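You operate a simulated robot arm through the tools that you are given. There is no shell and no other tool.

The job below is to be done with a simulated robot arm. You get a single attempt, and the scene is never put back.

JOB
Stir two spoons of garlic and one of herbs together.
Fine: in the white bowl with the red spoon; lay the spoon back.

Only the result counts: the job must be done as asked and must still hold three seconds after the hand-in. Knocking over, shifting, dropping, spilling or breaking anything else fails it.

ROBOT AND FRAMES
A 6-joint arm with a two-finger parallel gripper, fixed in place. Base frame: the origin is at the foot of the arm, x ahead of it, y to its left, z up; the work surface is at about z = 90. Units: cm, rad, N and s.
With the tool pointing down near the work surface it reaches from about 46 to 88 cm from the base axis. Its first joint turns from -2.007 to 2.007 rad. Payload 4.2 kg.
Tool frame: the origin (TCP) lies between the finger pads and is the grasp point; the fingertips stand 2.3 cm ahead of it; z points along the fingers, y is the line along which they close. The gripper opens to 9.4 cm. The fingers are 3.8 cm wide and 1 cm thick; the gripper's body (5.4 by 9.6 cm) begins 3.9 cm behind the TCP.
Orientation is that of the tool frame in the base frame, as a unit quaternion [x, y, z, w]. With the fingers straight down and closing along the base's y, the tool's x points along the base's -x, its y along +y and its z along -z.

CONTROLS
- The arm moves only by the tool apply_moves. Its argument "commands" is a list of rows, each an object of numbers (a shift or turn left out is 0, a gripper value left out holds the last): "dx", "dy", "dz": the shift along the base's x, y, z in cm; "wx", "wy", "wz": the turn, a rotation vector about the base's x, y, z in rad; "fingers": the gripper command, from -1 (fully open) to 1 (shut), values between in proportion. In form: [{"dx": .., "dy": .., "dz": .., "wx": .., "wy": .., "wz": .., "fingers": ..}, ...]. A call has 1 to 20 rows; each row shifts and turns the commanded pose from where the row before left it. Each row takes 0.2 s and may step no farther than 5 cm and 0.15 rad from the row before; otherwise, or with a gripper value out of range, the whole call is refused. Where a pose cannot be reached the arm comes as near as it can. A force on the tool above 40 N (or 10 N above the force at the start of the call, whichever is more), or a blocked arm, ends the call early, and 0.2 s more pass. Each finger travels about 10.8 cm/s and halts on what it meets, pressing with about 40 N; the grip force reading is that of the motor and also rises with nothing between the fingers. The clock runs only during rows and for 0.2 s after the last one: add rows that do not move to give the fingers time. It gives the time, the measured TCP pose, the force on the tool (base axes), the opening and the grip force at its end, in the units of the frame above (readings bear some noise), with the torque about the TCP (base axes, N m) and any sound that the robot's microphone picked up, and new pictures: "views" is both (left out), scene, wrist or none.
- Cameras (640 x 400 px; columns grow to the right, rows downward): "scene" is fixed at [22.16, 65.14, 153.74]; the picture's right is [-0.74, -0.67, 0.00], its down [-0.39, 0.43, -0.81] and it looks along [0.54, -0.60, -0.58] (base axes); focal length 350 px, centre (320, 200). "wrist" rides on the gripper at [8.6, 1.6, -7.5] in the tool frame; the picture's right is [-0.18, 0.98, 0.00], its down [-0.58, -0.11, -0.81] and it looks along [-0.79, -0.15, 0.59] (tool axes); focal length 243 px, centre (320, 200). There is no depth. A picture from a camera that has moved, and an enlarged one, comes with that camera's place and axes in the base frame and with its lens.
- slide_trunk(by): slides the trunk up (or, below 0, down) by that many cm; the arm rides with it, the base frame stays. It gives what a move gives, with no picture.
- enlarge(camera, box): a new picture of the part [left, top, right, bottom] of that camera's present view, enlarged. The clock stands still meanwhile.
- hand_in(): hands the job in; it is judged then, once.

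Places have to be worked out from the pictures, the camera data and where the tool is seen. Open the gripper and draw the arm clear of the work before you hand the job in, unless the task says otherwise.

The tools are called by a JSON object that holds its "method" and its "body". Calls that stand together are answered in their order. apply_moves: Moves the arm, as the interface text tells. Its arguments: {"type":"object","properties":{"commands":{"type":"array","items":{"type":"object","properties":{"dx":{"type":"number"},"dy":{"type":"number"},"dz":{"type":"number"},"wx":{"type":"number"},"wy":{"type":"number"},"wz":{"type":"number"},"fingers":{"type":"number"}}}},"views":{"type":"string","enum":["both","scene","wrist","none"]}},"required":["commands"]} The other tools are called the same way: slide_trunk (by) slides the trunk up or down; enlarge (camera, box) takes an enlarged picture of a part of a camera's view; hand_in () hands the job in.

At the start:

```text
clock: 0.0
position: [59.98, -5.54, 121.69]
tool_rot: [-0.002, 1.0, 0.0, 0.0]
ft_force: [0.3, 0.7, -0.3]
moment: [-0.02, -0.04, -0.02]
grip_width: 9.37
finger_force: 0.1
trunk travel left (down, up): [-82.5, 16.5]
```

scene: 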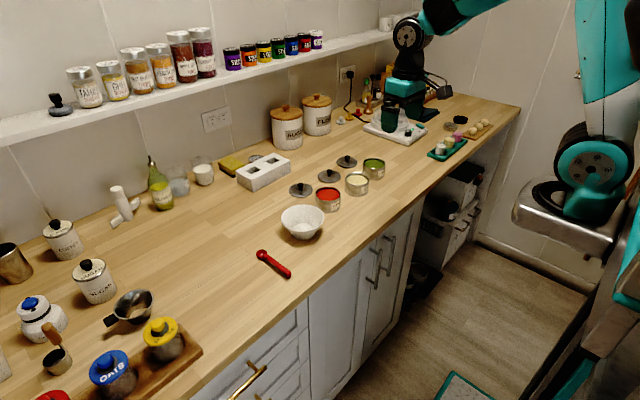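
wrist: 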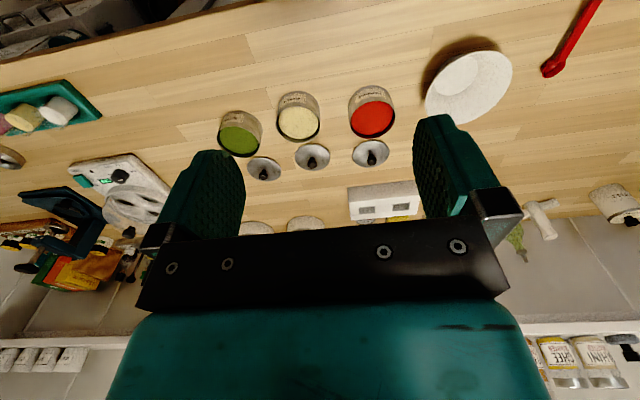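

The pictures show a white bowl, a red spoon, and three open tins (red, cream, green) with lids beside them. I'll enlarge these parts to read the labels and work out positions.

{"method": "enlarge", "body": {"camera": "scene", "box": [240, 140, 400, 240]}}

{"method": "enlarge", "body": {"camera": "scene", "box": [240, 200, 340, 290]}}

{"method": "enlarge", "body": {"camera": "wrist", "box": [200, 60, 420, 200]}}

{"method": "enlarge", "body": {"camera": "wrist", "box": [400, 0, 640, 150]}}

```text
4.00 times, centred on (320, 190) of scene
camera zoom: at [22.16, 65.14, 153.74], right [-0.74, -0.67, 0.0], down [-0.39, 0.43, -0.81], along [0.54, -0.6, -0.58], focal length 1401 px, centre (320, 240)
```

zoom: 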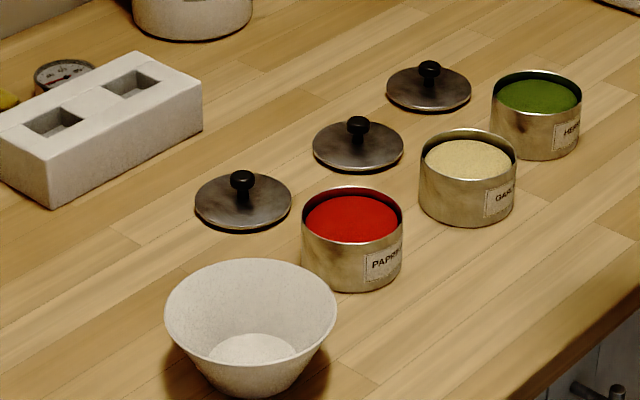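

```text
4.44 times, centred on (290, 245) of scene
camera zoom: at [22.16, 65.14, 153.74], right [-0.74, -0.67, 0.0], down [-0.39, 0.43, -0.81], along [0.54, -0.6, -0.58], focal length 1557 px, centre (453, 0)
```

zoom: 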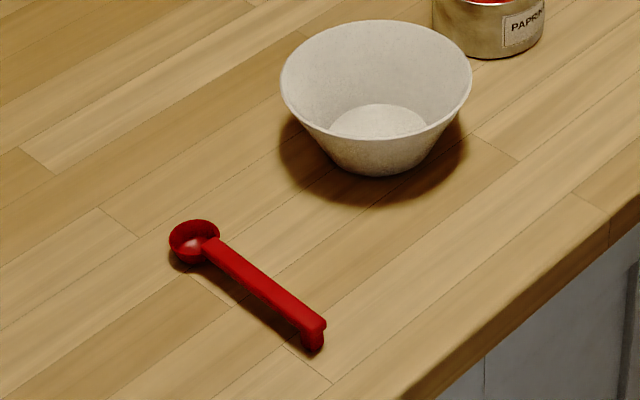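

```text
2.86 times, centred on (310, 130) of wrist
camera zoom: at [51.46, -3.93, 129.26], right [0.18, 0.98, 0.0], down [0.58, -0.11, 0.81], along [0.79, -0.15, -0.59], focal length 693 px, centre (349, 400)
```

zoom: 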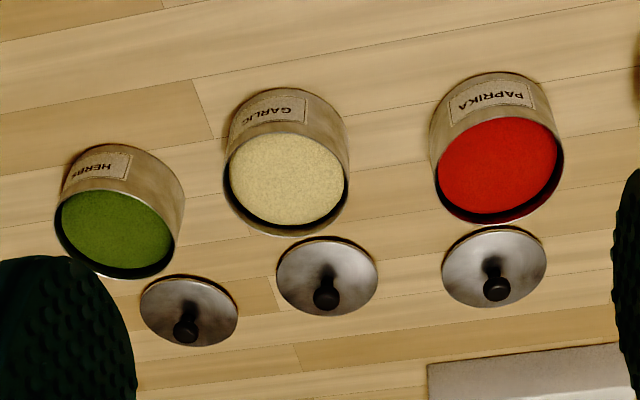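

```text
2.67 times, centred on (520, 75) of wrist
camera zoom: at [51.46, -3.93, 129.26], right [0.18, 0.98, 0.0], down [0.58, -0.11, 0.81], along [0.79, -0.15, -0.59], focal length 647 px, centre (-213, 533)
```

zoom: 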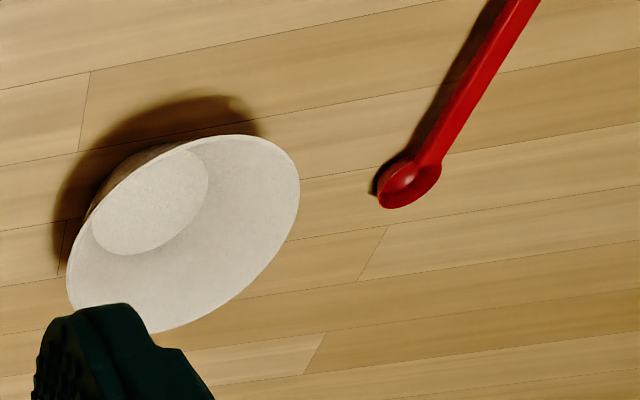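

The labels read herbs (green), garlic (cream) and paprika (red). I judge garlic at about (75.9,-12.1), herbs at (77.3,-23.6), the bowl at (74.4,14) with its rim near z 95, and the spoon lying along x from its scoop at (75.2,28) to its handle end at (65,28). I'll move back and left to look at the spoon with the wrist camera.

{"method": "apply_moves", "body": {"commands": [{"dy": 4.5, "dx": -0.3, "dz": -1, "fingers": -1}, {"dy": 4.5, "dx": -0.3, "dz": -1}, {"dy": 4.5, "dx": -0.3, "dz": -1}, {"dy": 4.5, "dx": -0.3, "dz": -1}, {"dy": 4.5, "dx": -0.3, "dz": -1}, {"dy": 4.5, "dx": -0.3, "dz": -1}, {"dy": 4.5, "dx": -0.2, "dz": -1}, {"dy": 2, "dz": -2}, {"dz": -2}, {}], "views": "both"}}

```text
clock: 2.2
position: [58.07, 27.96, 110.85]
tool_rot: [0.0, 1.0, 0.0, 0.0]
ft_force: [0.4, 0.2, 0.8]
moment: [-0.01, 0.04, -0.01]
grip_width: 9.41
finger_force: 0.0
trunk travel left (down, up): [-82.5, 16.5]
camera wrist: at [49.44, 29.65, 118.29], right [0.18, 0.98, 0.0], down [0.58, -0.11, 0.81], along [0.79, -0.15, -0.59], focal length 243 px, centre (320, 200)
```

scene: 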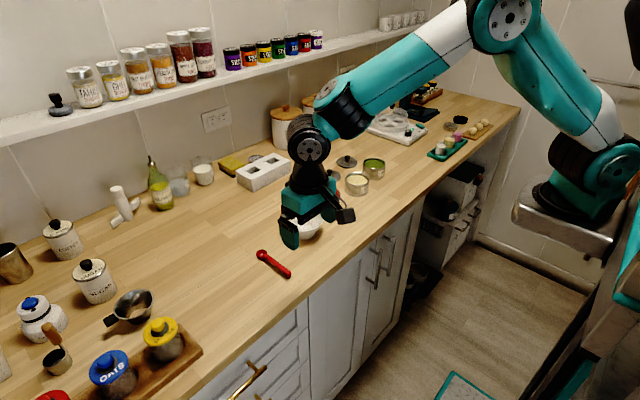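
wrist: 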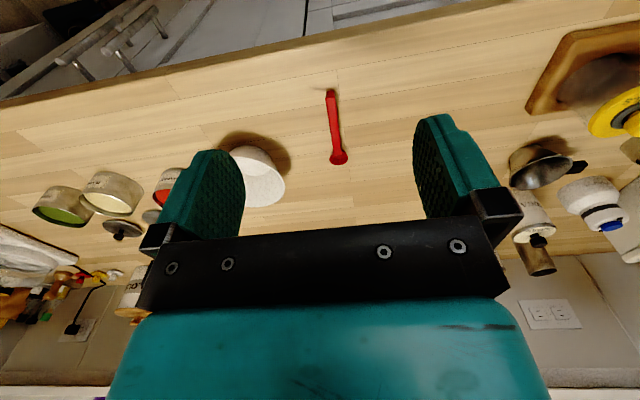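

{"method": "enlarge", "body": {"camera": "wrist", "box": [280, 70, 400, 180]}}

{"method": "enlarge", "body": {"camera": "scene", "box": [245, 240, 305, 285]}}

```text
3.64 times, centred on (340, 125) of wrist
camera zoom: at [49.44, 29.65, 118.29], right [0.18, 0.98, 0.0], down [0.58, -0.11, 0.81], along [0.79, -0.15, -0.59], focal length 882 px, centre (247, 473)
```

zoom: 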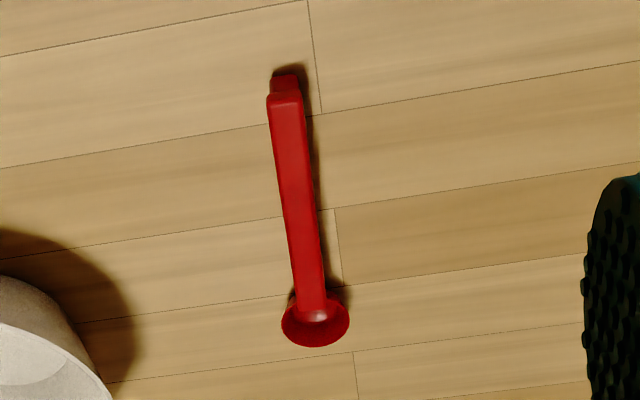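

```text
8.89 times, centred on (275, 262) of scene
camera zoom: at [22.16, 65.14, 153.74], right [-0.74, -0.67, 0.0], down [-0.39, 0.43, -0.81], along [0.54, -0.6, -0.58], focal length 3114 px, centre (720, -356)
```

zoom: 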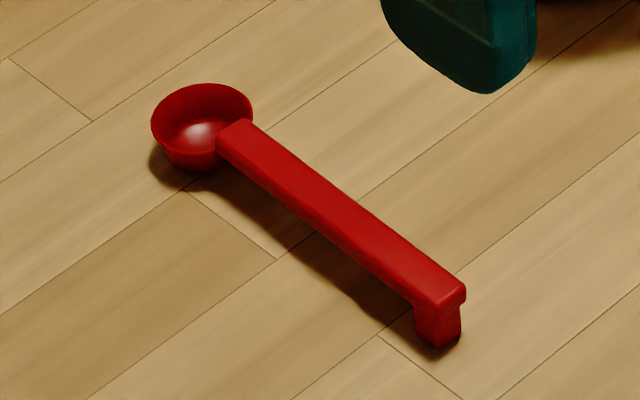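

The spoon lies almost exactly along x: scoop centre about (75.1, 27.95), handle end about (65.2, 28), handle top about z 91.6, and width about 1.2 cm. I'll lean the tool back by 0.3 rad and come down over the rear of the handle, stopping short of it.

{"method": "apply_moves", "body": {"commands": [{"dx": 2.2, "dz": -3, "wy": -0.15}, {"dx": 2.2, "dz": -3, "wy": -0.15}, {"dx": 2.2, "dz": -3}, {"dx": 2.0, "dz": -3}, {}, {}], "views": "both"}}

```text
clock: 3.6
position: [66.41, 28.05, 98.78]
tool_rot: [-0.001, 0.989, 0.0, 0.15]
ft_force: [-0.4, 0.5, 0.3]
moment: [0.0, 0.04, -0.02]
grip_width: 9.42
finger_force: 0.1
trunk travel left (down, up): [-82.5, 16.5]
camera wrist: at [56.04, 29.64, 103.38], right [0.17, 0.98, 0.05], down [0.32, -0.11, 0.94], along [0.93, -0.15, -0.33], focal length 243 px, centre (320, 200)
```

scene: 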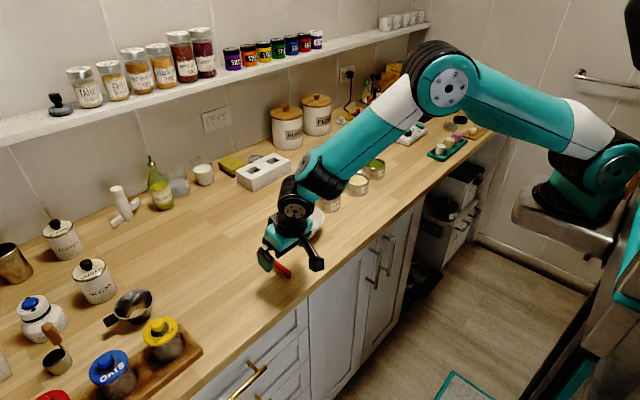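
wrist: 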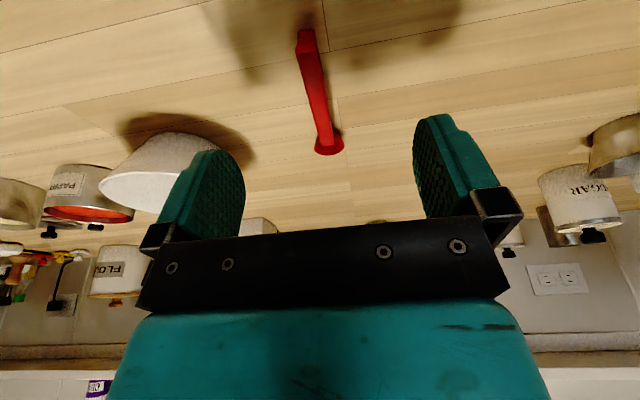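

The tool is lined up with the handle (y about 28). I'll go down in small steps to TCP z of about 93, watching the force.

{"method": "apply_moves", "body": {"commands": [{"dx": 0.1, "dy": -0.05, "dz": -2}, {"dx": 0.1, "dz": -2}, {"dz": -1}, {"dz": -0.5}, {}, {}], "views": "both"}}

```text
clock: 5.0
position: [66.84, 27.8, 93.26]
tool_rot: [0.0, 0.989, 0.0, 0.149]
ft_force: [0.8, -0.1, -0.2]
moment: [0.0, 0.02, 0.05]
grip_width: 9.4
finger_force: 0.1
trunk travel left (down, up): [-82.5, 16.5]
camera wrist: at [56.33, 29.53, 97.78], right [0.18, 0.98, 0.05], down [0.32, -0.11, 0.94], along [0.93, -0.15, -0.33], focal length 243 px, centre (320, 200)
```

scene: 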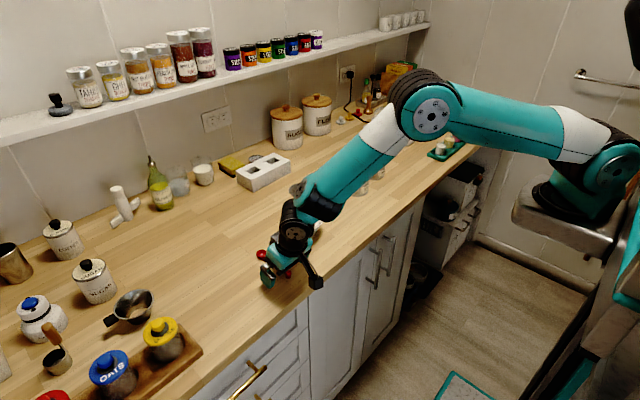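
wrist: 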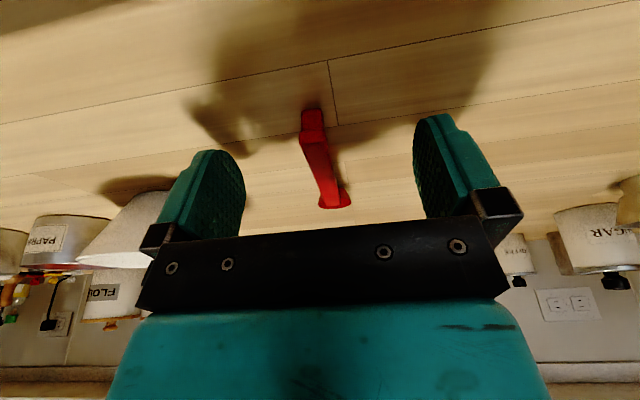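

No contact yet, and TCP z reads about 93.3. I'll look closely at how the fingertips sit against the handle.

{"method": "enlarge", "body": {"camera": "scene", "box": [245, 235, 325, 295]}}

{"method": "enlarge", "body": {"camera": "wrist", "box": [160, 80, 480, 240]}}

```text
6.67 times, centred on (285, 265) of scene
camera zoom: at [22.16, 65.14, 153.74], right [-0.74, -0.67, 0.0], down [-0.39, 0.43, -0.81], along [0.54, -0.6, -0.58], focal length 2335 px, centre (553, -233)
```

zoom: 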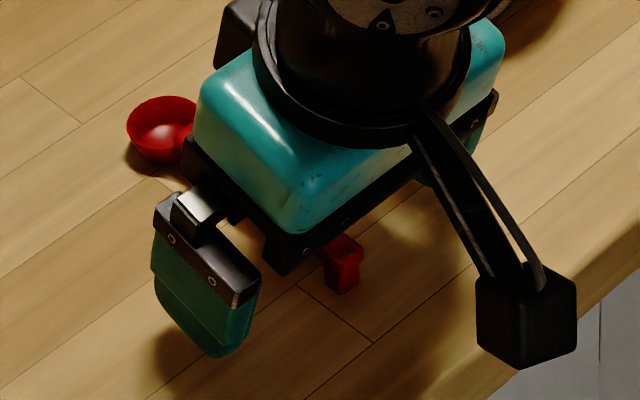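

```text
2.00 times, centred on (320, 160) of wrist
camera zoom: at [56.33, 29.53, 97.78], right [0.18, 0.98, 0.05], down [0.32, -0.11, 0.94], along [0.93, -0.15, -0.33], focal length 485 px, centre (320, 280)
```

zoom: 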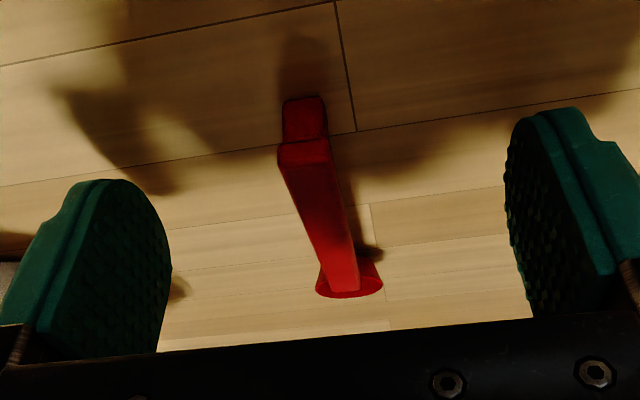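

The fingertips are rounded, so I can go a bit lower to get the pads fully around the handle. I'll step down carefully.

{"method": "apply_moves", "body": {"commands": [{"dz": -0.2}, {"dz": -0.2}, {}], "views": "none"}}

{"method": "apply_moves", "body": {"commands": [{"dz": -0.15}, {}], "views": "wrist"}}

```text
clock: 5.8
position: [66.8, 28.04, 92.79]
tool_rot: [0.0, 0.989, 0.001, 0.149]
ft_force: [0.2, -0.4, 0.4]
moment: [-0.03, -0.01, -0.01]
grip_width: 9.39
finger_force: 0.0
trunk travel left (down, up): [-82.5, 16.5]
```

```text
clock: 6.4
position: [66.71, 27.94, 92.68]
tool_rot: [0.0, 0.989, 0.001, 0.15]
ft_force: [-1.7, -0.4, 5.8]
moment: [-0.26, 0.1, -0.03]
grip_width: 9.41
finger_force: 0.1
trunk travel left (down, up): [-82.5, 16.5]
camera wrist: at [56.39, 29.57, 97.34], right [0.18, 0.98, 0.05], down [0.32, -0.11, 0.94], along [0.93, -0.15, -0.33], focal length 243 px, centre (320, 200)
```

wrist: 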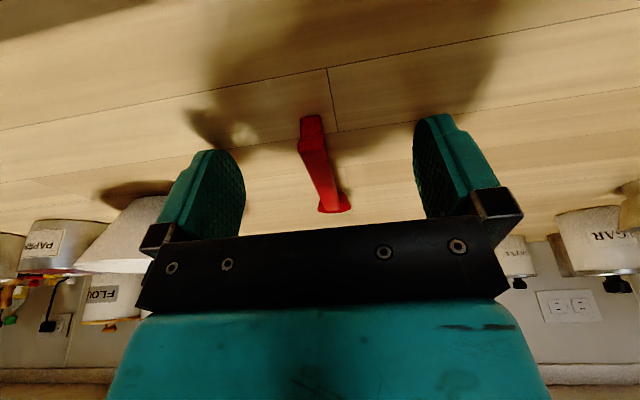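

There is light contact with the surface (5.8 N). I'll raise 0.2 cm and close on the handle.

{"method": "apply_moves", "body": {"commands": [{"dz": 0.2}, {"fingers": 0.0}, {"fingers": 0.4}, {"fingers": 1}, {"fingers": 1}, {"fingers": 1}, {"fingers": 1}], "views": "both"}}

```text
clock: 8.0
position: [66.84, 27.9, 93.0]
tool_rot: [-0.001, 0.989, 0.0, 0.149]
ft_force: [0.5, 0.1, -0.3]
moment: [0.02, 0.02, 0.02]
grip_width: 1.04
finger_force: 39.6
trunk travel left (down, up): [-82.5, 16.5]
camera wrist: at [56.4, 29.53, 97.47], right [0.18, 0.98, 0.05], down [0.32, -0.11, 0.94], along [0.93, -0.15, -0.33], focal length 243 px, centre (320, 200)
```

scene: 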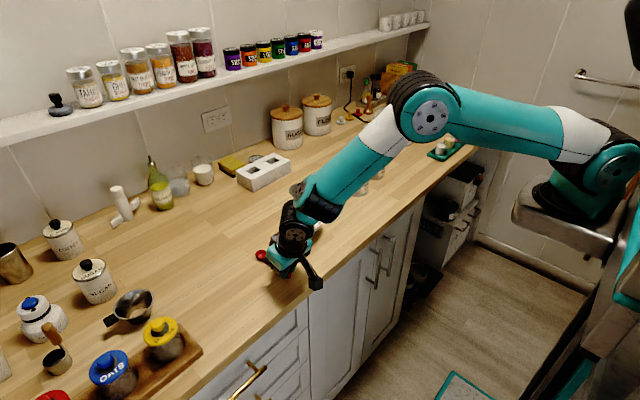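
wrist: 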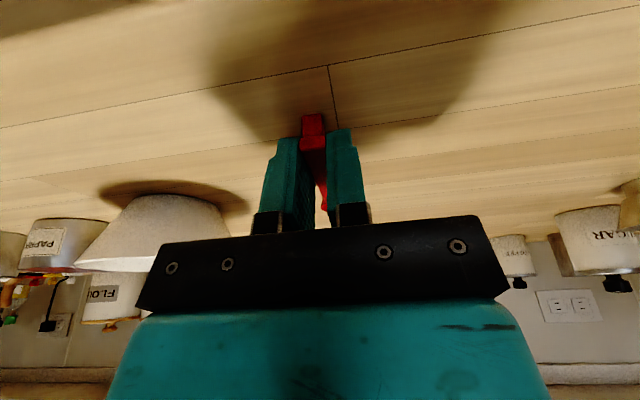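

The handle is held (1.04 cm, 39.6 N). I'll lift gently and check how the spoon sits in the grip.

{"method": "apply_moves", "body": {"commands": [{"dz": 0.5}, {"dz": 1}, {"dz": 2}, {"dz": 3}, {"dz": 3}, {"dz": 3}, {}], "views": "both"}}

{"method": "enlarge", "body": {"camera": "scene", "box": [240, 200, 340, 270]}}

{"method": "enlarge", "body": {"camera": "wrist", "box": [220, 80, 420, 230]}}

```text
clock: 9.6
position: [66.69, 27.91, 105.35]
tool_rot: [0.0, 0.989, 0.0, 0.15]
ft_force: [0.3, 0.4, 0.8]
moment: [0.02, 0.03, 0.04]
grip_width: 1.08
finger_force: 39.9
trunk travel left (down, up): [-82.5, 16.5]
camera wrist: at [56.36, 29.5, 109.93], right [0.17, 0.98, 0.05], down [0.32, -0.11, 0.94], along [0.93, -0.15, -0.33], focal length 243 px, centre (320, 200)
```

scene: 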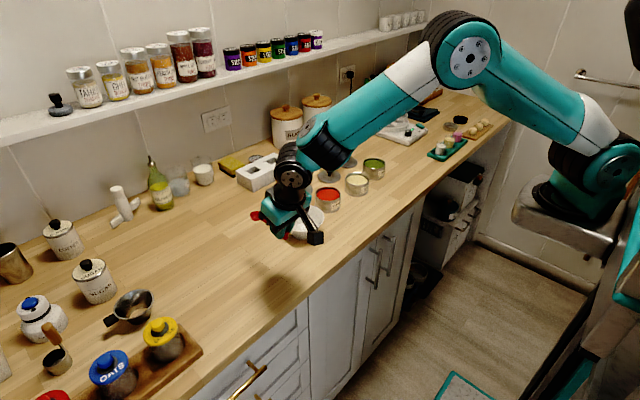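
wrist: 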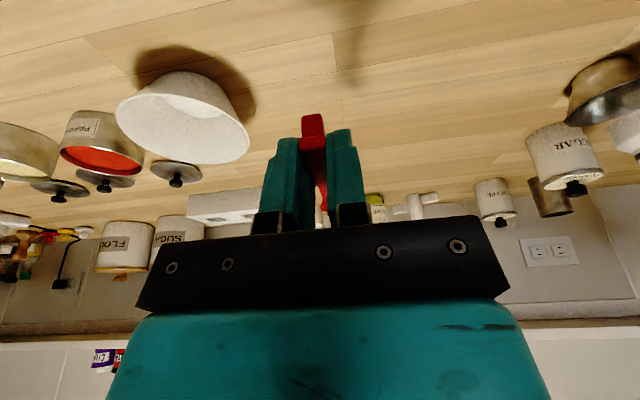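

```text
5.71 times, centred on (290, 235) of scene
camera zoom: at [22.16, 65.14, 153.74], right [-0.74, -0.67, 0.0], down [-0.39, 0.43, -0.81], along [0.54, -0.6, -0.58], focal length 2002 px, centre (491, 0)
```

zoom: 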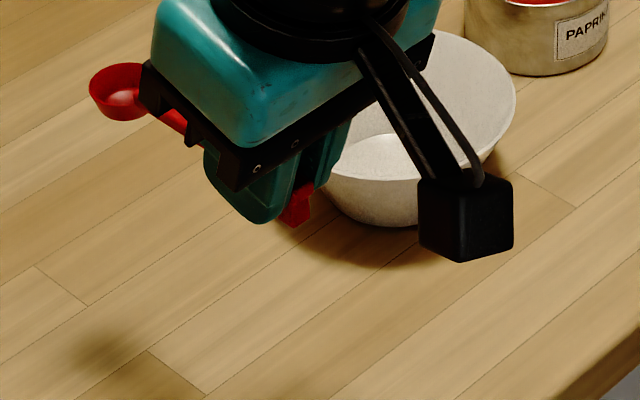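

```text
2.67 times, centred on (320, 155) of wrist
camera zoom: at [56.36, 29.5, 109.93], right [0.17, 0.98, 0.05], down [0.32, -0.11, 0.94], along [0.93, -0.15, -0.33], focal length 647 px, centre (320, 320)
```

zoom: 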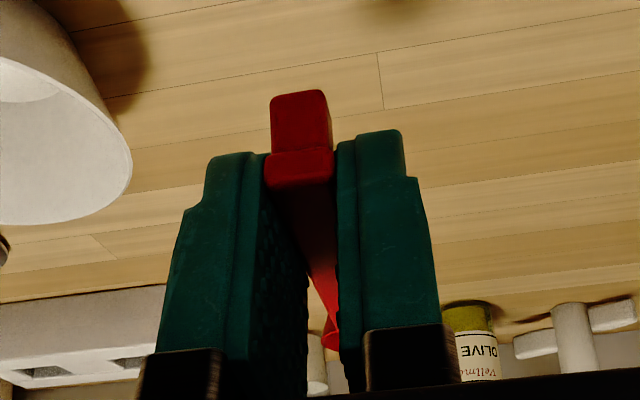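

The spoon is held level, with its scoop centre about 8.3 cm ahead of the TCP and 1.3 cm below it. Before loading it, I'll go above the white bowl and rehearse the tipping roll with the empty spoon, up high.

{"method": "apply_moves", "body": {"commands": [{"dy": -4, "dz": 1}, {"dy": -4, "dz": 1}, {"dy": -4, "dz": 1}, {"dy": -1.9, "dx": -0.6}, {}, {"wx": 0.15}, {"wx": 0.15}, {"wx": 0.15}, {"wx": 0.15}, {"wx": 0.15}, {"wx": 0.15}, {}, {}], "views": "both"}}

```text
clock: 12.4
position: [66.29, 13.9, 108.43]
tool_rot: [0.065, 0.89, 0.43, 0.135]
ft_force: [1.2, -0.6, 0.1]
moment: [-0.04, 0.01, 0.01]
grip_width: 1.06
finger_force: 40.2
trunk travel left (down, up): [-82.5, 16.5]
camera wrist: at [55.84, 11.4, 112.62], right [0.18, 0.57, 0.8], down [0.32, -0.81, 0.5], along [0.93, 0.17, -0.32], focal length 243 px, centre (320, 200)
```

scene: 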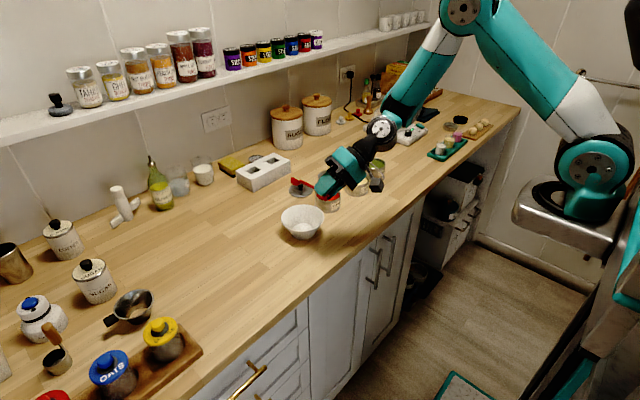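
wrist: 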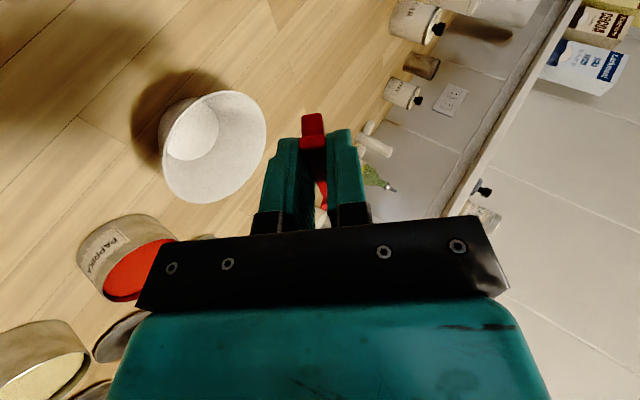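

The arm follows well at 0.9 rad of roll. I'll carry on the rehearsal to about 2.0 rad.

{"method": "apply_moves", "body": {"commands": [{"wx": 0.15}, {"wx": 0.15}, {"wx": 0.15}, {"wx": 0.15}, {"wx": 0.15}, {"wx": 0.15}, {"wx": 0.15}, {}, {}], "views": "both"}}

{"method": "enlarge", "body": {"camera": "scene", "box": [260, 120, 420, 240]}}

```text
clock: 14.4
position: [67.15, 14.35, 108.81]
tool_rot: [0.103, 0.729, 0.668, 0.108]
ft_force: [0.5, -0.3, -0.8]
moment: [-0.01, -0.03, 0.01]
grip_width: 1.06
finger_force: 39.7
out of reach, approached as far as the arm can: row 4, 5, 6, 7
trunk travel left (down, up): [-82.5, 16.5]
camera wrist: at [56.73, 9.93, 110.79], right [0.18, 0.03, 0.98], down [0.32, -0.95, -0.03], along [0.93, 0.32, -0.18], focal length 243 px, centre (320, 200)
```

scene: 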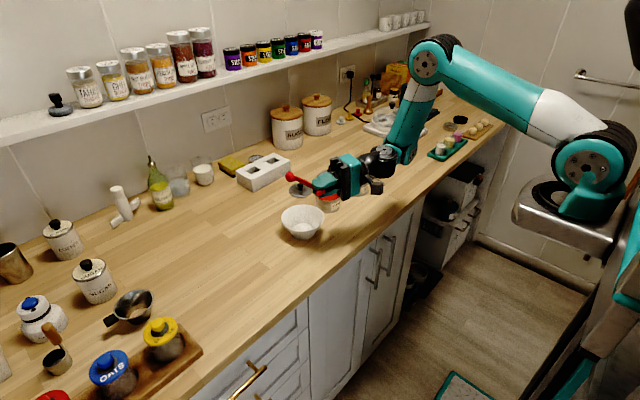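
wrist: 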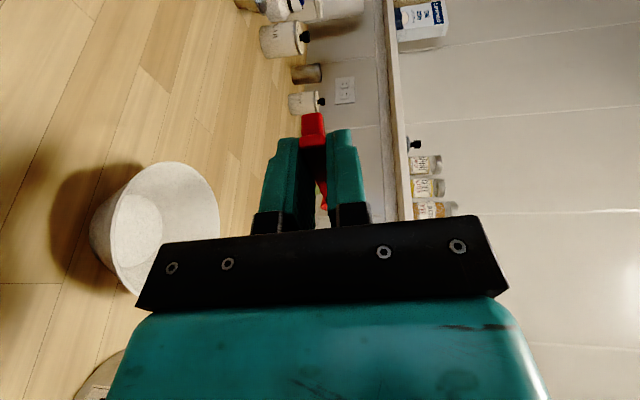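

```text
3.33 times, centred on (340, 180) of scene
camera zoom: at [22.16, 65.14, 153.74], right [-0.74, -0.67, 0.0], down [-0.39, 0.43, -0.81], along [0.54, -0.6, -0.58], focal length 1168 px, centre (253, 267)
```

zoom: 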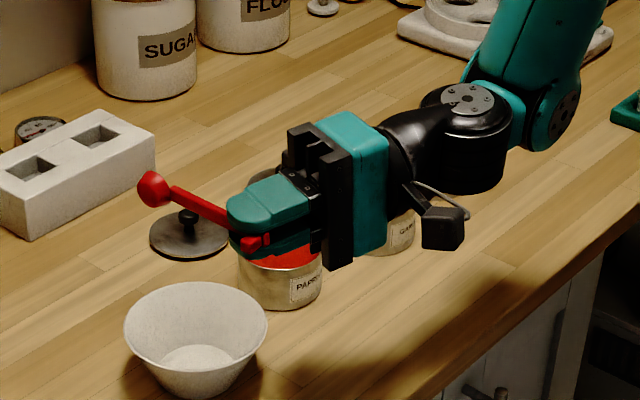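

Roll stops at about 1.49 rad here, so reach is limited in this configuration. I'll undo those last turns and check how the commanded pose is tracked, then try a different tipping pose.

{"method": "apply_moves", "body": {"commands": [{"wx": -0.15}, {"wx": -0.15}, {"wx": -0.15}, {"wx": -0.15}, {"wx": -0.15}, {"wx": -0.15}, {"wx": -0.15}, {}], "views": "none"}}

```text
clock: 16.2
position: [67.15, 14.36, 108.63]
tool_rot: [0.034, 0.966, 0.212, 0.145]
ft_force: [-0.8, -0.9, -0.4]
moment: [0.01, 0.0, -0.01]
grip_width: 1.07
finger_force: 40.4
trunk travel left (down, up): [-82.5, 16.5]
```

The commanded pose re-anchors at the reach limit, so about 0.43 rad of roll remains. I'll level the spoon, then turn the handle to point along -y and rehearse tipping with the fingers pointing forward (a roll about y), which should suit the arm better.

{"method": "apply_moves", "body": {"commands": [{"wx": -0.144}, {"wx": -0.144}, {"wx": -0.144}, {"wz": -0.15, "dx": 0.7, "dy": 0.75}, {"wz": -0.15, "dx": 0.7, "dy": 0.75}, {"wz": -0.15, "dx": 0.7, "dy": 0.75}, {"wz": -0.15, "dx": 0.7, "dy": 0.75}, {"wz": -0.15, "dx": 0.7, "dy": 0.75}, {"wz": -0.15, "dx": 0.7, "dy": 0.75}, {"wz": -0.15, "dx": 0.7, "dy": 0.75}, {"wz": -0.15, "dx": 0.7, "dy": 0.75}, {"wz": -0.15, "dx": 0.7, "dy": 0.75}, {"wz": -0.15, "dx": 0.7, "dy": 0.75}, {"wz": -0.07, "dx": 0.25, "dy": 0.44}, {}, {}], "views": "both"}}

```text
clock: 19.6
position: [71.96, 22.4, 108.49]
tool_rot: [0.7, 0.699, -0.104, 0.105]
ft_force: [0.7, 0.3, -0.5]
moment: [0.0, 0.0, 0.0]
grip_width: 1.07
finger_force: 40.1
out of reach, approached as far as the arm can: row 13, 14
trunk travel left (down, up): [-82.5, 16.5]
camera wrist: at [73.63, 32.82, 113.11], right [0.98, -0.18, 0.06], down [-0.11, -0.32, 0.94], along [-0.15, -0.93, -0.33], focal length 243 px, centre (320, 200)
```

scene: 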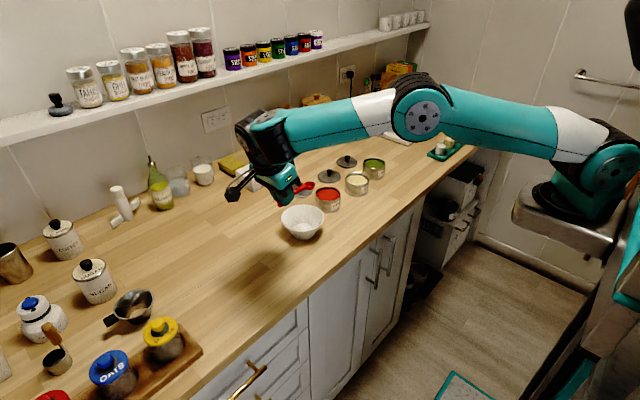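
wrist: 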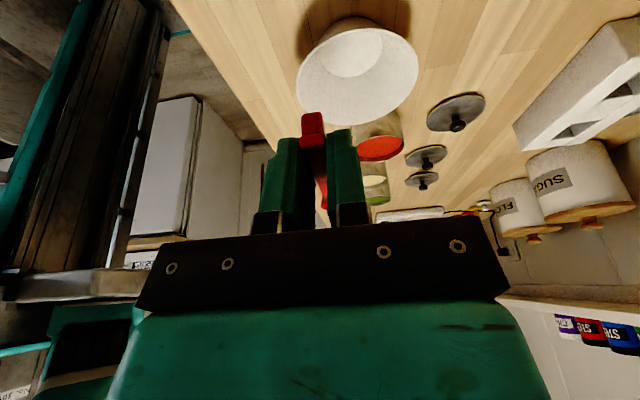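

The yaw is done; only the last bit of x reach is missing at this height. I'll now rehearse the roll about y (fingers swinging forward), which brings the wrist back toward the robot.

{"method": "apply_moves", "body": {"commands": [{"wy": -0.15}, {"wy": -0.15}, {"wy": -0.15, "dx": 0.3}, {"wy": -0.15, "dx": 0.3}, {"wy": -0.15, "dx": 0.3}, {"wy": -0.15, "dx": 0.3}, {"wy": -0.15, "dx": 0.3}, {"wy": -0.15, "dx": 0.3}, {"wy": -0.15, "dx": 0.3}, {"wy": -0.15, "dx": 0.3}, {}, {}], "views": "both"}}

```text
clock: 22.2
position: [74.34, 22.42, 108.64]
tool_rot: [0.582, 0.439, 0.402, 0.553]
ft_force: [0.3, -0.2, -0.1]
moment: [0.05, -0.02, 0.01]
grip_width: 1.07
finger_force: 39.4
trunk travel left (down, up): [-82.5, 16.5]
camera wrist: at [69.89, 32.81, 110.49], right [0.01, -0.18, 0.98], down [-0.95, -0.32, -0.05], along [0.32, -0.93, -0.17], focal length 243 px, centre (320, 200)
```

scene: 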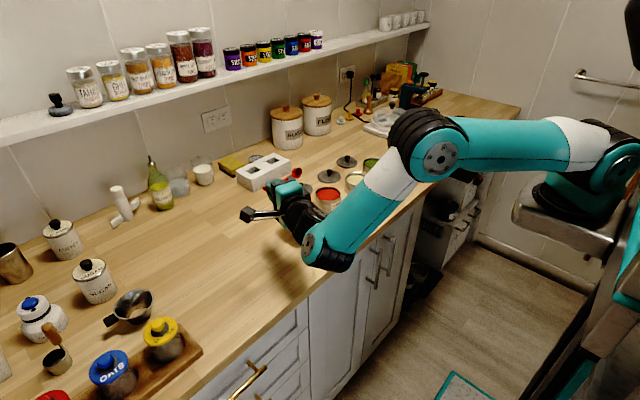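
wrist: 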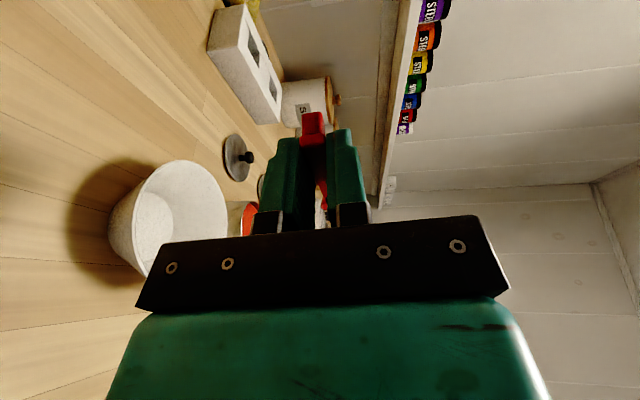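

This works easily to 1.5 rad. I'll continue to 2.1 rad to confirm that full tipping is reachable.

{"method": "apply_moves", "body": {"commands": [{"wy": -0.15}, {"wy": -0.15}, {"wy": -0.15}, {"wy": -0.15}, {}, {}], "views": "scene"}}

{"method": "enlarge", "body": {"camera": "scene", "box": [220, 140, 400, 280]}}

```text
clock: 23.6
position: [78.5, 23.37, 108.92]
tool_rot: [0.453, 0.274, 0.545, 0.65]
ft_force: [-0.6, -0.4, -0.1]
moment: [0.02, 0.0, -0.03]
grip_width: 1.05
finger_force: 40.2
out of reach, approached as far as the arm can: row 1, 2, 4
trunk travel left (down, up): [-82.5, 16.5]
```

scene: 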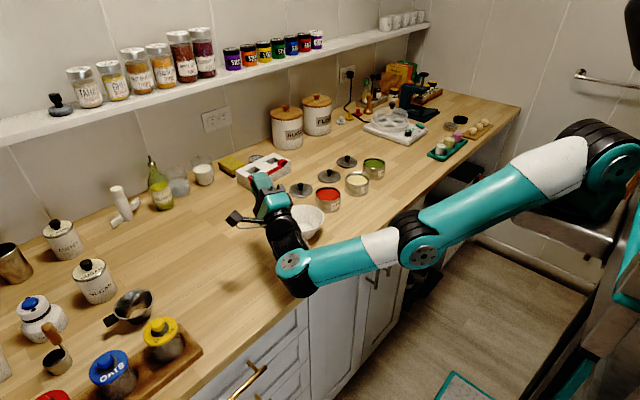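

```text
2.86 times, centred on (310, 210) of scene
camera zoom: at [22.16, 65.14, 153.74], right [-0.74, -0.67, 0.0], down [-0.39, 0.43, -0.81], along [0.54, -0.6, -0.58], focal length 1001 px, centre (349, 171)
```

zoom: 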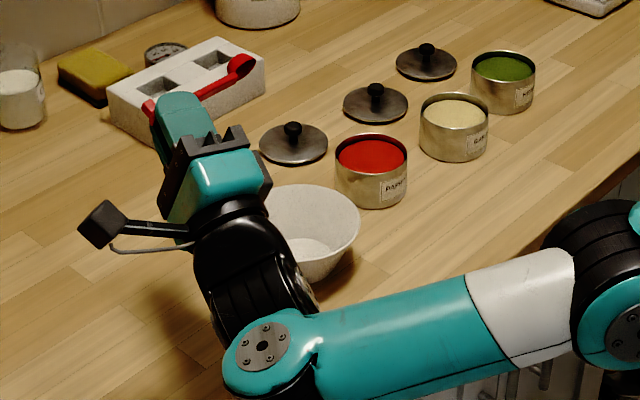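

The arm has swung into an elbow-low posture past about 1.6 rad, which I don't want near the counter. I'll back out slowly, watching the scene.

{"method": "apply_moves", "body": {"commands": [{"wy": 0.1, "dz": 1}, {"wy": 0.1, "dz": 1}, {}], "views": "scene"}}

```text
clock: 24.4
position: [80.32, 25.79, 109.53]
tool_rot: [0.505, 0.336, 0.497, 0.621]
ft_force: [0.2, 0.1, -0.9]
moment: [-0.03, 0.0, 0.01]
grip_width: 1.0
finger_force: 40.6
out of reach, approached as far as the arm can: row 1, 2
trunk travel left (down, up): [-82.5, 16.5]
```

scene: 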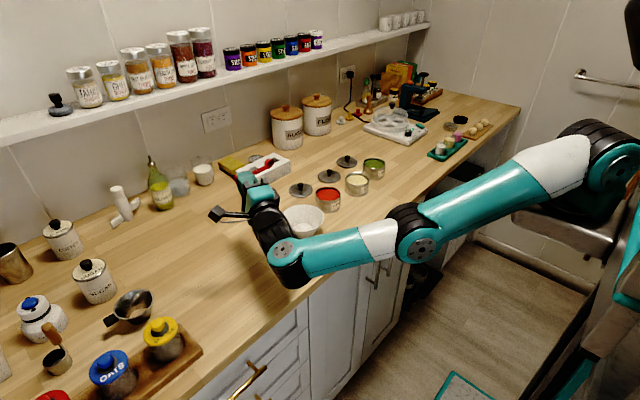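

The elbow is nearly straight now. I'll turn back toward level while drawing the tool back toward the robot, checking each short call.

{"method": "apply_moves", "body": {"commands": [{"wy": 0.15, "dx": -0.5}, {"wy": 0.15, "dx": -0.5}, {}], "views": "scene"}}

```text
clock: 25.2
position: [81.1, 28.21, 108.85]
tool_rot: [0.574, 0.425, 0.414, 0.564]
ft_force: [1.1, -0.6, -0.5]
moment: [0.0, -0.02, 0.02]
grip_width: 1.03
finger_force: 39.9
out of reach, approached as far as the arm can: row 1, 2
trunk travel left (down, up): [-82.5, 16.5]
```

scene: 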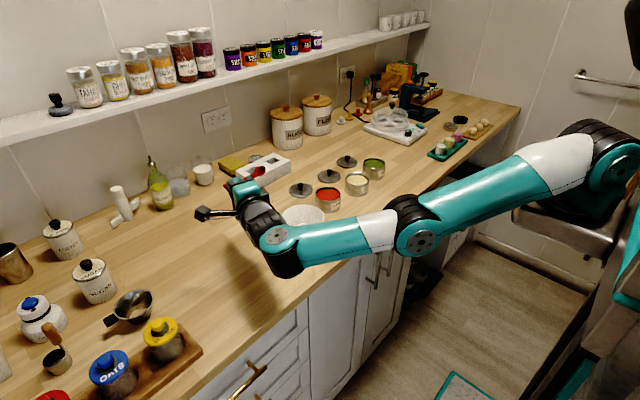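

The arm is nearly straight with the tool at about (81, 28, 109), over empty counter. I'll keep turning the tool back toward pointing down while drawing in.

{"method": "apply_moves", "body": {"commands": [{"wy": 0.15, "dx": -1, "dy": -0.5}, {"wy": 0.15, "dx": -1, "dy": -0.5}, {"wy": 0.15, "dx": -1, "dy": -0.5}, {}], "views": "scene"}}

```text
clock: 26.2
position: [80.17, 29.46, 108.45]
tool_rot: [0.652, 0.541, 0.275, 0.454]
ft_force: [0.8, 0.1, 0.3]
moment: [0.0, 0.02, 0.03]
grip_width: 1.03
finger_force: 40.0
out of reach, approached as far as the arm can: row 1, 2, 3
trunk travel left (down, up): [-82.5, 16.5]
```

scene: 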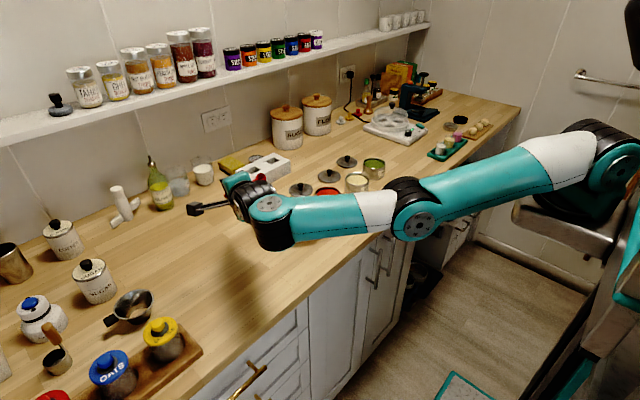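

Orientation tracks and the arm remains stretched. I'll keep turning back with a stronger retraction to see which way the elbow folds.

{"method": "apply_moves", "body": {"commands": [{"wy": 0.15, "dx": -2.5, "dy": -1, "dz": 1}, {"wy": 0.15, "dx": -2.5, "dy": -1, "dz": 1}, {}], "views": "scene"}}

```text
clock: 27.0
position: [76.67, 29.39, 110.23]
tool_rot: [0.686, 0.603, 0.175, 0.368]
ft_force: [0.1, 0.0, 0.3]
moment: [-0.01, 0.0, -0.02]
grip_width: 0.99
finger_force: 40.0
out of reach, approached as far as the arm can: row 1, 2
trunk travel left (down, up): [-82.5, 16.5]
```

scene: 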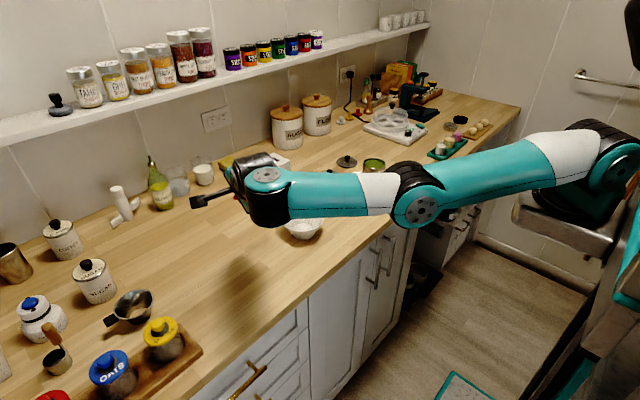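

{"method": "apply_moves", "body": {"commands": [{"wy": 0.15, "dx": -2, "dy": -1}, {"wy": 0.15, "dx": -2, "dy": -1}, {"wy": 0.15, "dx": -2, "dy": -1}, {}], "views": "scene"}}

```text
clock: 28.0
position: [71.45, 27.13, 110.57]
tool_rot: [0.708, 0.67, 0.017, 0.223]
ft_force: [0.2, -0.4, -1.0]
moment: [0.01, 0.0, 0.0]
grip_width: 1.04
finger_force: 40.1
out of reach, approached as far as the arm can: row 1, 2, 3
trunk travel left (down, up): [-82.5, 16.5]
```

scene: 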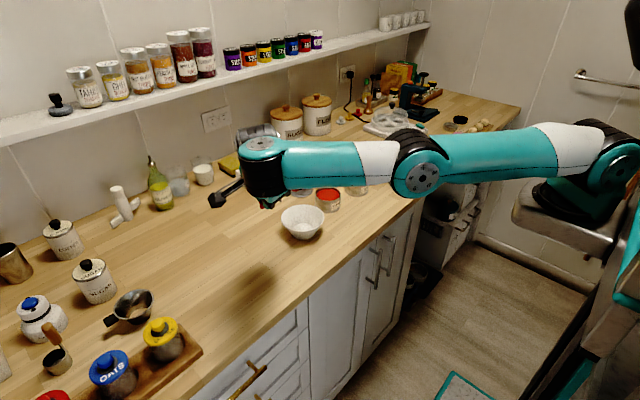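

The elbow is rising as the tool turns back toward vertical, with about 0.44 rad of roll left. I'll finish levelling while retracting further.

{"method": "apply_moves", "body": {"commands": [{"wy": 0.15, "dx": -2, "dy": -1}, {"wy": 0.15, "dx": -2, "dy": -1}, {"wy": 0.14, "dx": -2, "dy": -1}, {"dx": -2, "dy": -1}, {}], "views": "scene"}}

```text
clock: 29.2
position: [64.94, 24.58, 110.99]
tool_rot: [0.695, 0.703, -0.136, 0.073]
ft_force: [-0.3, 0.1, -0.6]
moment: [0.0, 0.0, -0.01]
grip_width: 1.04
finger_force: 39.7
out of reach, approached as far as the arm can: row 4
trunk travel left (down, up): [-82.5, 16.5]
```

scene: 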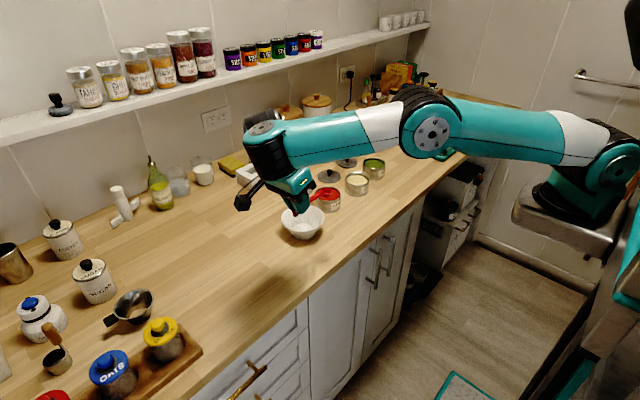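

The elbow is back up. I'll undo the yaw so the handle points along +x again, trim the small over-roll, and re-check the orientation.

{"method": "apply_moves", "body": {"commands": [{"wy": -0.09, "dz": -1}, {"wz": 0.15, "dz": -1}, {"wz": 0.15, "dy": -0.7, "dz": -1}, {"wz": 0.15, "dy": -0.7, "dz": -1}, {"wz": 0.15, "dy": -0.7}, {"wz": 0.15, "dy": -0.7}, {"wz": 0.15, "dy": -0.7}, {"wz": 0.15, "dy": -0.7}, {"wz": 0.15, "dy": -0.7}, {"wz": 0.15, "dy": -0.7}, {"wz": 0.15, "dy": -0.7}, {"wz": 0.07, "dy": -0.7}, {}, {}], "views": "both"}}

```text
clock: 32.2
position: [72.65, 28.13, 116.81]
tool_rot: [0.002, 0.99, -0.005, 0.142]
ft_force: [-0.3, 0.5, 0.6]
moment: [0.03, 0.02, 0.0]
grip_width: 1.05
finger_force: 39.9
out of reach, approached as far as the arm can: row 1, 2, 3, 4, 5, 6, 7, 8, 9, 10, 11, 12
trunk travel left (down, up): [-82.5, 16.5]
camera wrist: at [62.29, 29.93, 121.6], right [0.18, 0.98, 0.04], down [0.33, -0.1, 0.94], along [0.93, -0.16, -0.34], focal length 243 px, centre (320, 200)
```

scene: 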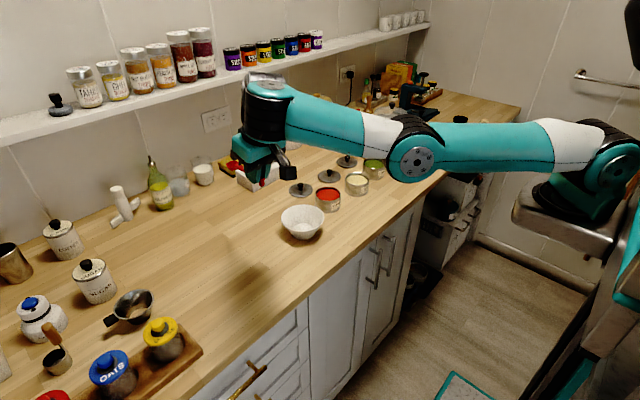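
wrist: 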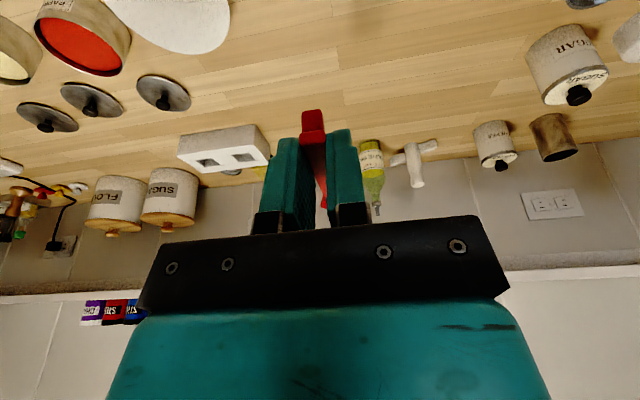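

Orientation is back to the grasp attitude, but the arm looks stretched with its elbow low and the tool at (72.7, 28.1, 116.8). I'll try a plain retraction downward to see how it folds.

{"method": "apply_moves", "body": {"commands": [{"dx": -3, "dz": -3}, {"dx": -3, "dz": -3}, {}], "views": "scene"}}

```text
clock: 33.0
position: [69.22, 32.07, 115.15]
tool_rot: [0.004, 0.99, -0.009, 0.141]
ft_force: [-0.3, 0.7, -0.5]
moment: [-0.02, 0.01, 0.01]
grip_width: 1.04
finger_force: 40.2
out of reach, approached as far as the arm can: row 1, 2
trunk travel left (down, up): [-82.5, 16.5]
```

scene: 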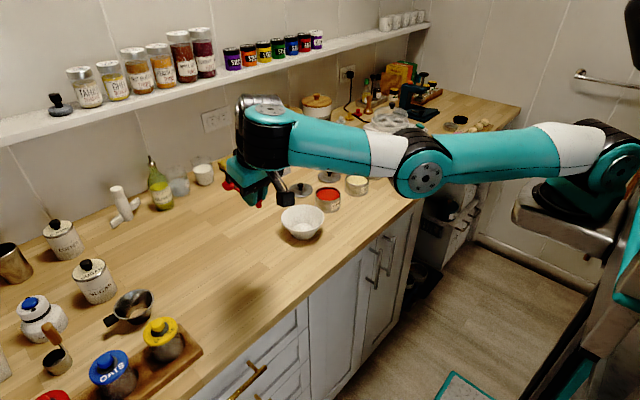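

The tool is sliding on a constant-radius arc, so the elbow is locked straight. A pure downward motion should bend the forearm down relative to the upper arm (elbow up). The space below (69, 32) is free, so I'll try that.

{"method": "apply_moves", "body": {"commands": [{"dz": -3}, {"dz": -3}, {}], "views": "scene"}}

```text
clock: 33.8
position: [68.27, 32.99, 114.55]
tool_rot: [0.004, 0.99, -0.011, 0.141]
ft_force: [0.4, 0.8, 0.0]
moment: [0.0, -0.01, -0.02]
grip_width: 1.02
finger_force: 39.8
out of reach, approached as far as the arm can: row 1, 2
trunk travel left (down, up): [-82.5, 16.5]
```

scene: 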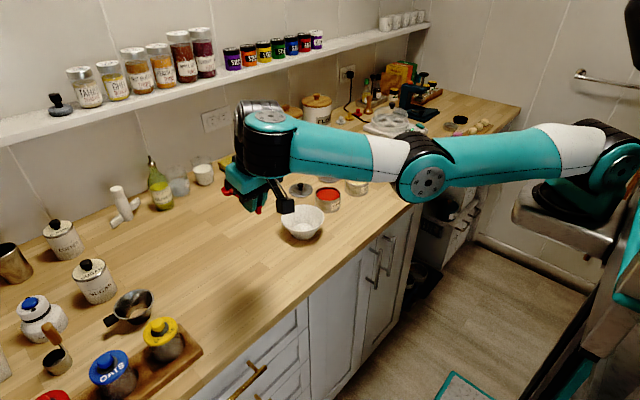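

A pure downward move barely works either. I'll probe which directions are free from here with small steps, starting outward and sideways.

{"method": "apply_moves", "body": {"commands": [{"dx": 1.5, "dy": 0.7}, {}], "views": "none"}}

{"method": "apply_moves", "body": {"commands": [{"dx": 0.8, "dy": -1.6}, {}], "views": "none"}}

{"method": "apply_moves", "body": {"commands": [{"dz": 1.5}, {}], "views": "none"}}

```text
clock: 34.4
position: [69.86, 33.73, 114.58]
tool_rot: [0.002, 0.989, 0.0, 0.147]
ft_force: [0.9, -0.1, 0.0]
moment: [0.03, 0.03, 0.0]
grip_width: 1.03
finger_force: 39.4
trunk travel left (down, up): [-82.5, 16.5]
```

```text
clock: 35.0
position: [70.65, 32.33, 114.86]
tool_rot: [0.003, 0.989, -0.002, 0.146]
ft_force: [0.2, -0.1, -0.3]
moment: [0.04, 0.01, 0.02]
grip_width: 1.04
finger_force: 40.2
out of reach, approached as far as the arm can: row 1
trunk travel left (down, up): [-82.5, 16.5]
```

```text
clock: 35.6
position: [70.78, 32.17, 116.51]
tool_rot: [0.002, 0.989, 0.001, 0.147]
ft_force: [0.0, 0.4, -0.5]
moment: [0.01, 0.0, 0.01]
grip_width: 1.05
finger_force: 40.1
trunk travel left (down, up): [-82.5, 16.5]
```

Outward and upward both work, so the elbow is held at its low-side limit. I'll extend outward toward fully straight so that the elbow can pass through to the upper side, then retract.

{"method": "apply_moves", "body": {"commands": [{"dx": 1.8, "dy": 0.8}, {"dx": 1.8, "dy": 0.8}, {"dx": 1.8, "dy": 0.8}, {}], "views": "scene"}}

```text
clock: 36.6
position: [74.3, 33.78, 116.3]
tool_rot: [0.002, 0.989, 0.001, 0.146]
ft_force: [-0.1, 0.0, -0.6]
moment: [-0.01, 0.03, -0.03]
grip_width: 1.05
finger_force: 39.5
out of reach, approached as far as the arm can: row 3
trunk travel left (down, up): [-82.5, 16.5]
```

scene: 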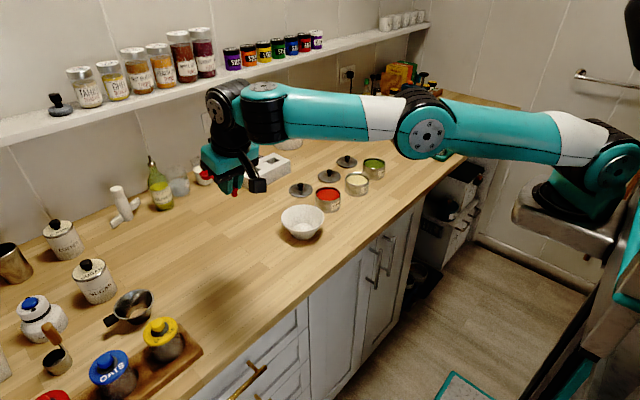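

The arm is now fully straight. I'll command a downward and inward step so that it folds with the elbow up.

{"method": "apply_moves", "body": {"commands": [{"dz": -3}, {"dz": -3, "dx": -1, "dy": -0.5}, {}], "views": "scene"}}

```text
clock: 37.4
position: [73.45, 33.44, 110.33]
tool_rot: [0.002, 0.989, -0.002, 0.147]
ft_force: [0.2, 0.0, -0.5]
moment: [0.01, 0.03, -0.01]
grip_width: 1.08
finger_force: 40.1
trunk travel left (down, up): [-82.5, 16.5]
```

scene: 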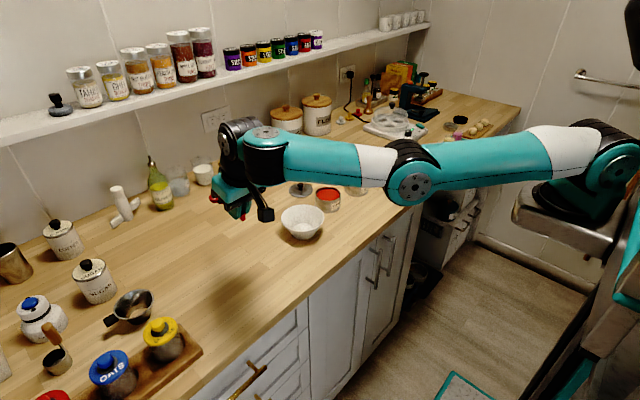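

The pose tracks, but the elbow is still on the low side. A single large outward step past full reach may carry the elbow over to the other side, so I'll try that and then retract.

{"method": "apply_moves", "body": {"commands": [{"dx": 4.4, "dy": 2.0}, {"dx": -2.7, "dy": -1.2, "dz": -2}, {}], "views": "scene"}}

```text
clock: 38.2
position: [73.48, 33.96, 108.91]
tool_rot: [0.003, 0.989, -0.002, 0.147]
ft_force: [0.1, 0.2, 0.0]
moment: [-0.03, 0.05, 0.05]
grip_width: 1.04
finger_force: 39.6
out of reach, approached as far as the arm can: row 1, 2
trunk travel left (down, up): [-82.5, 16.5]
```

scene: 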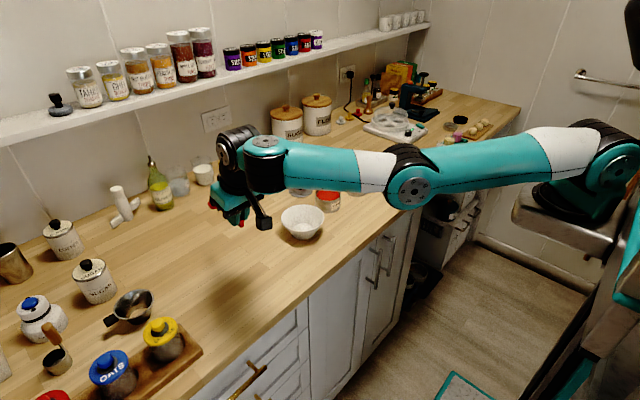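

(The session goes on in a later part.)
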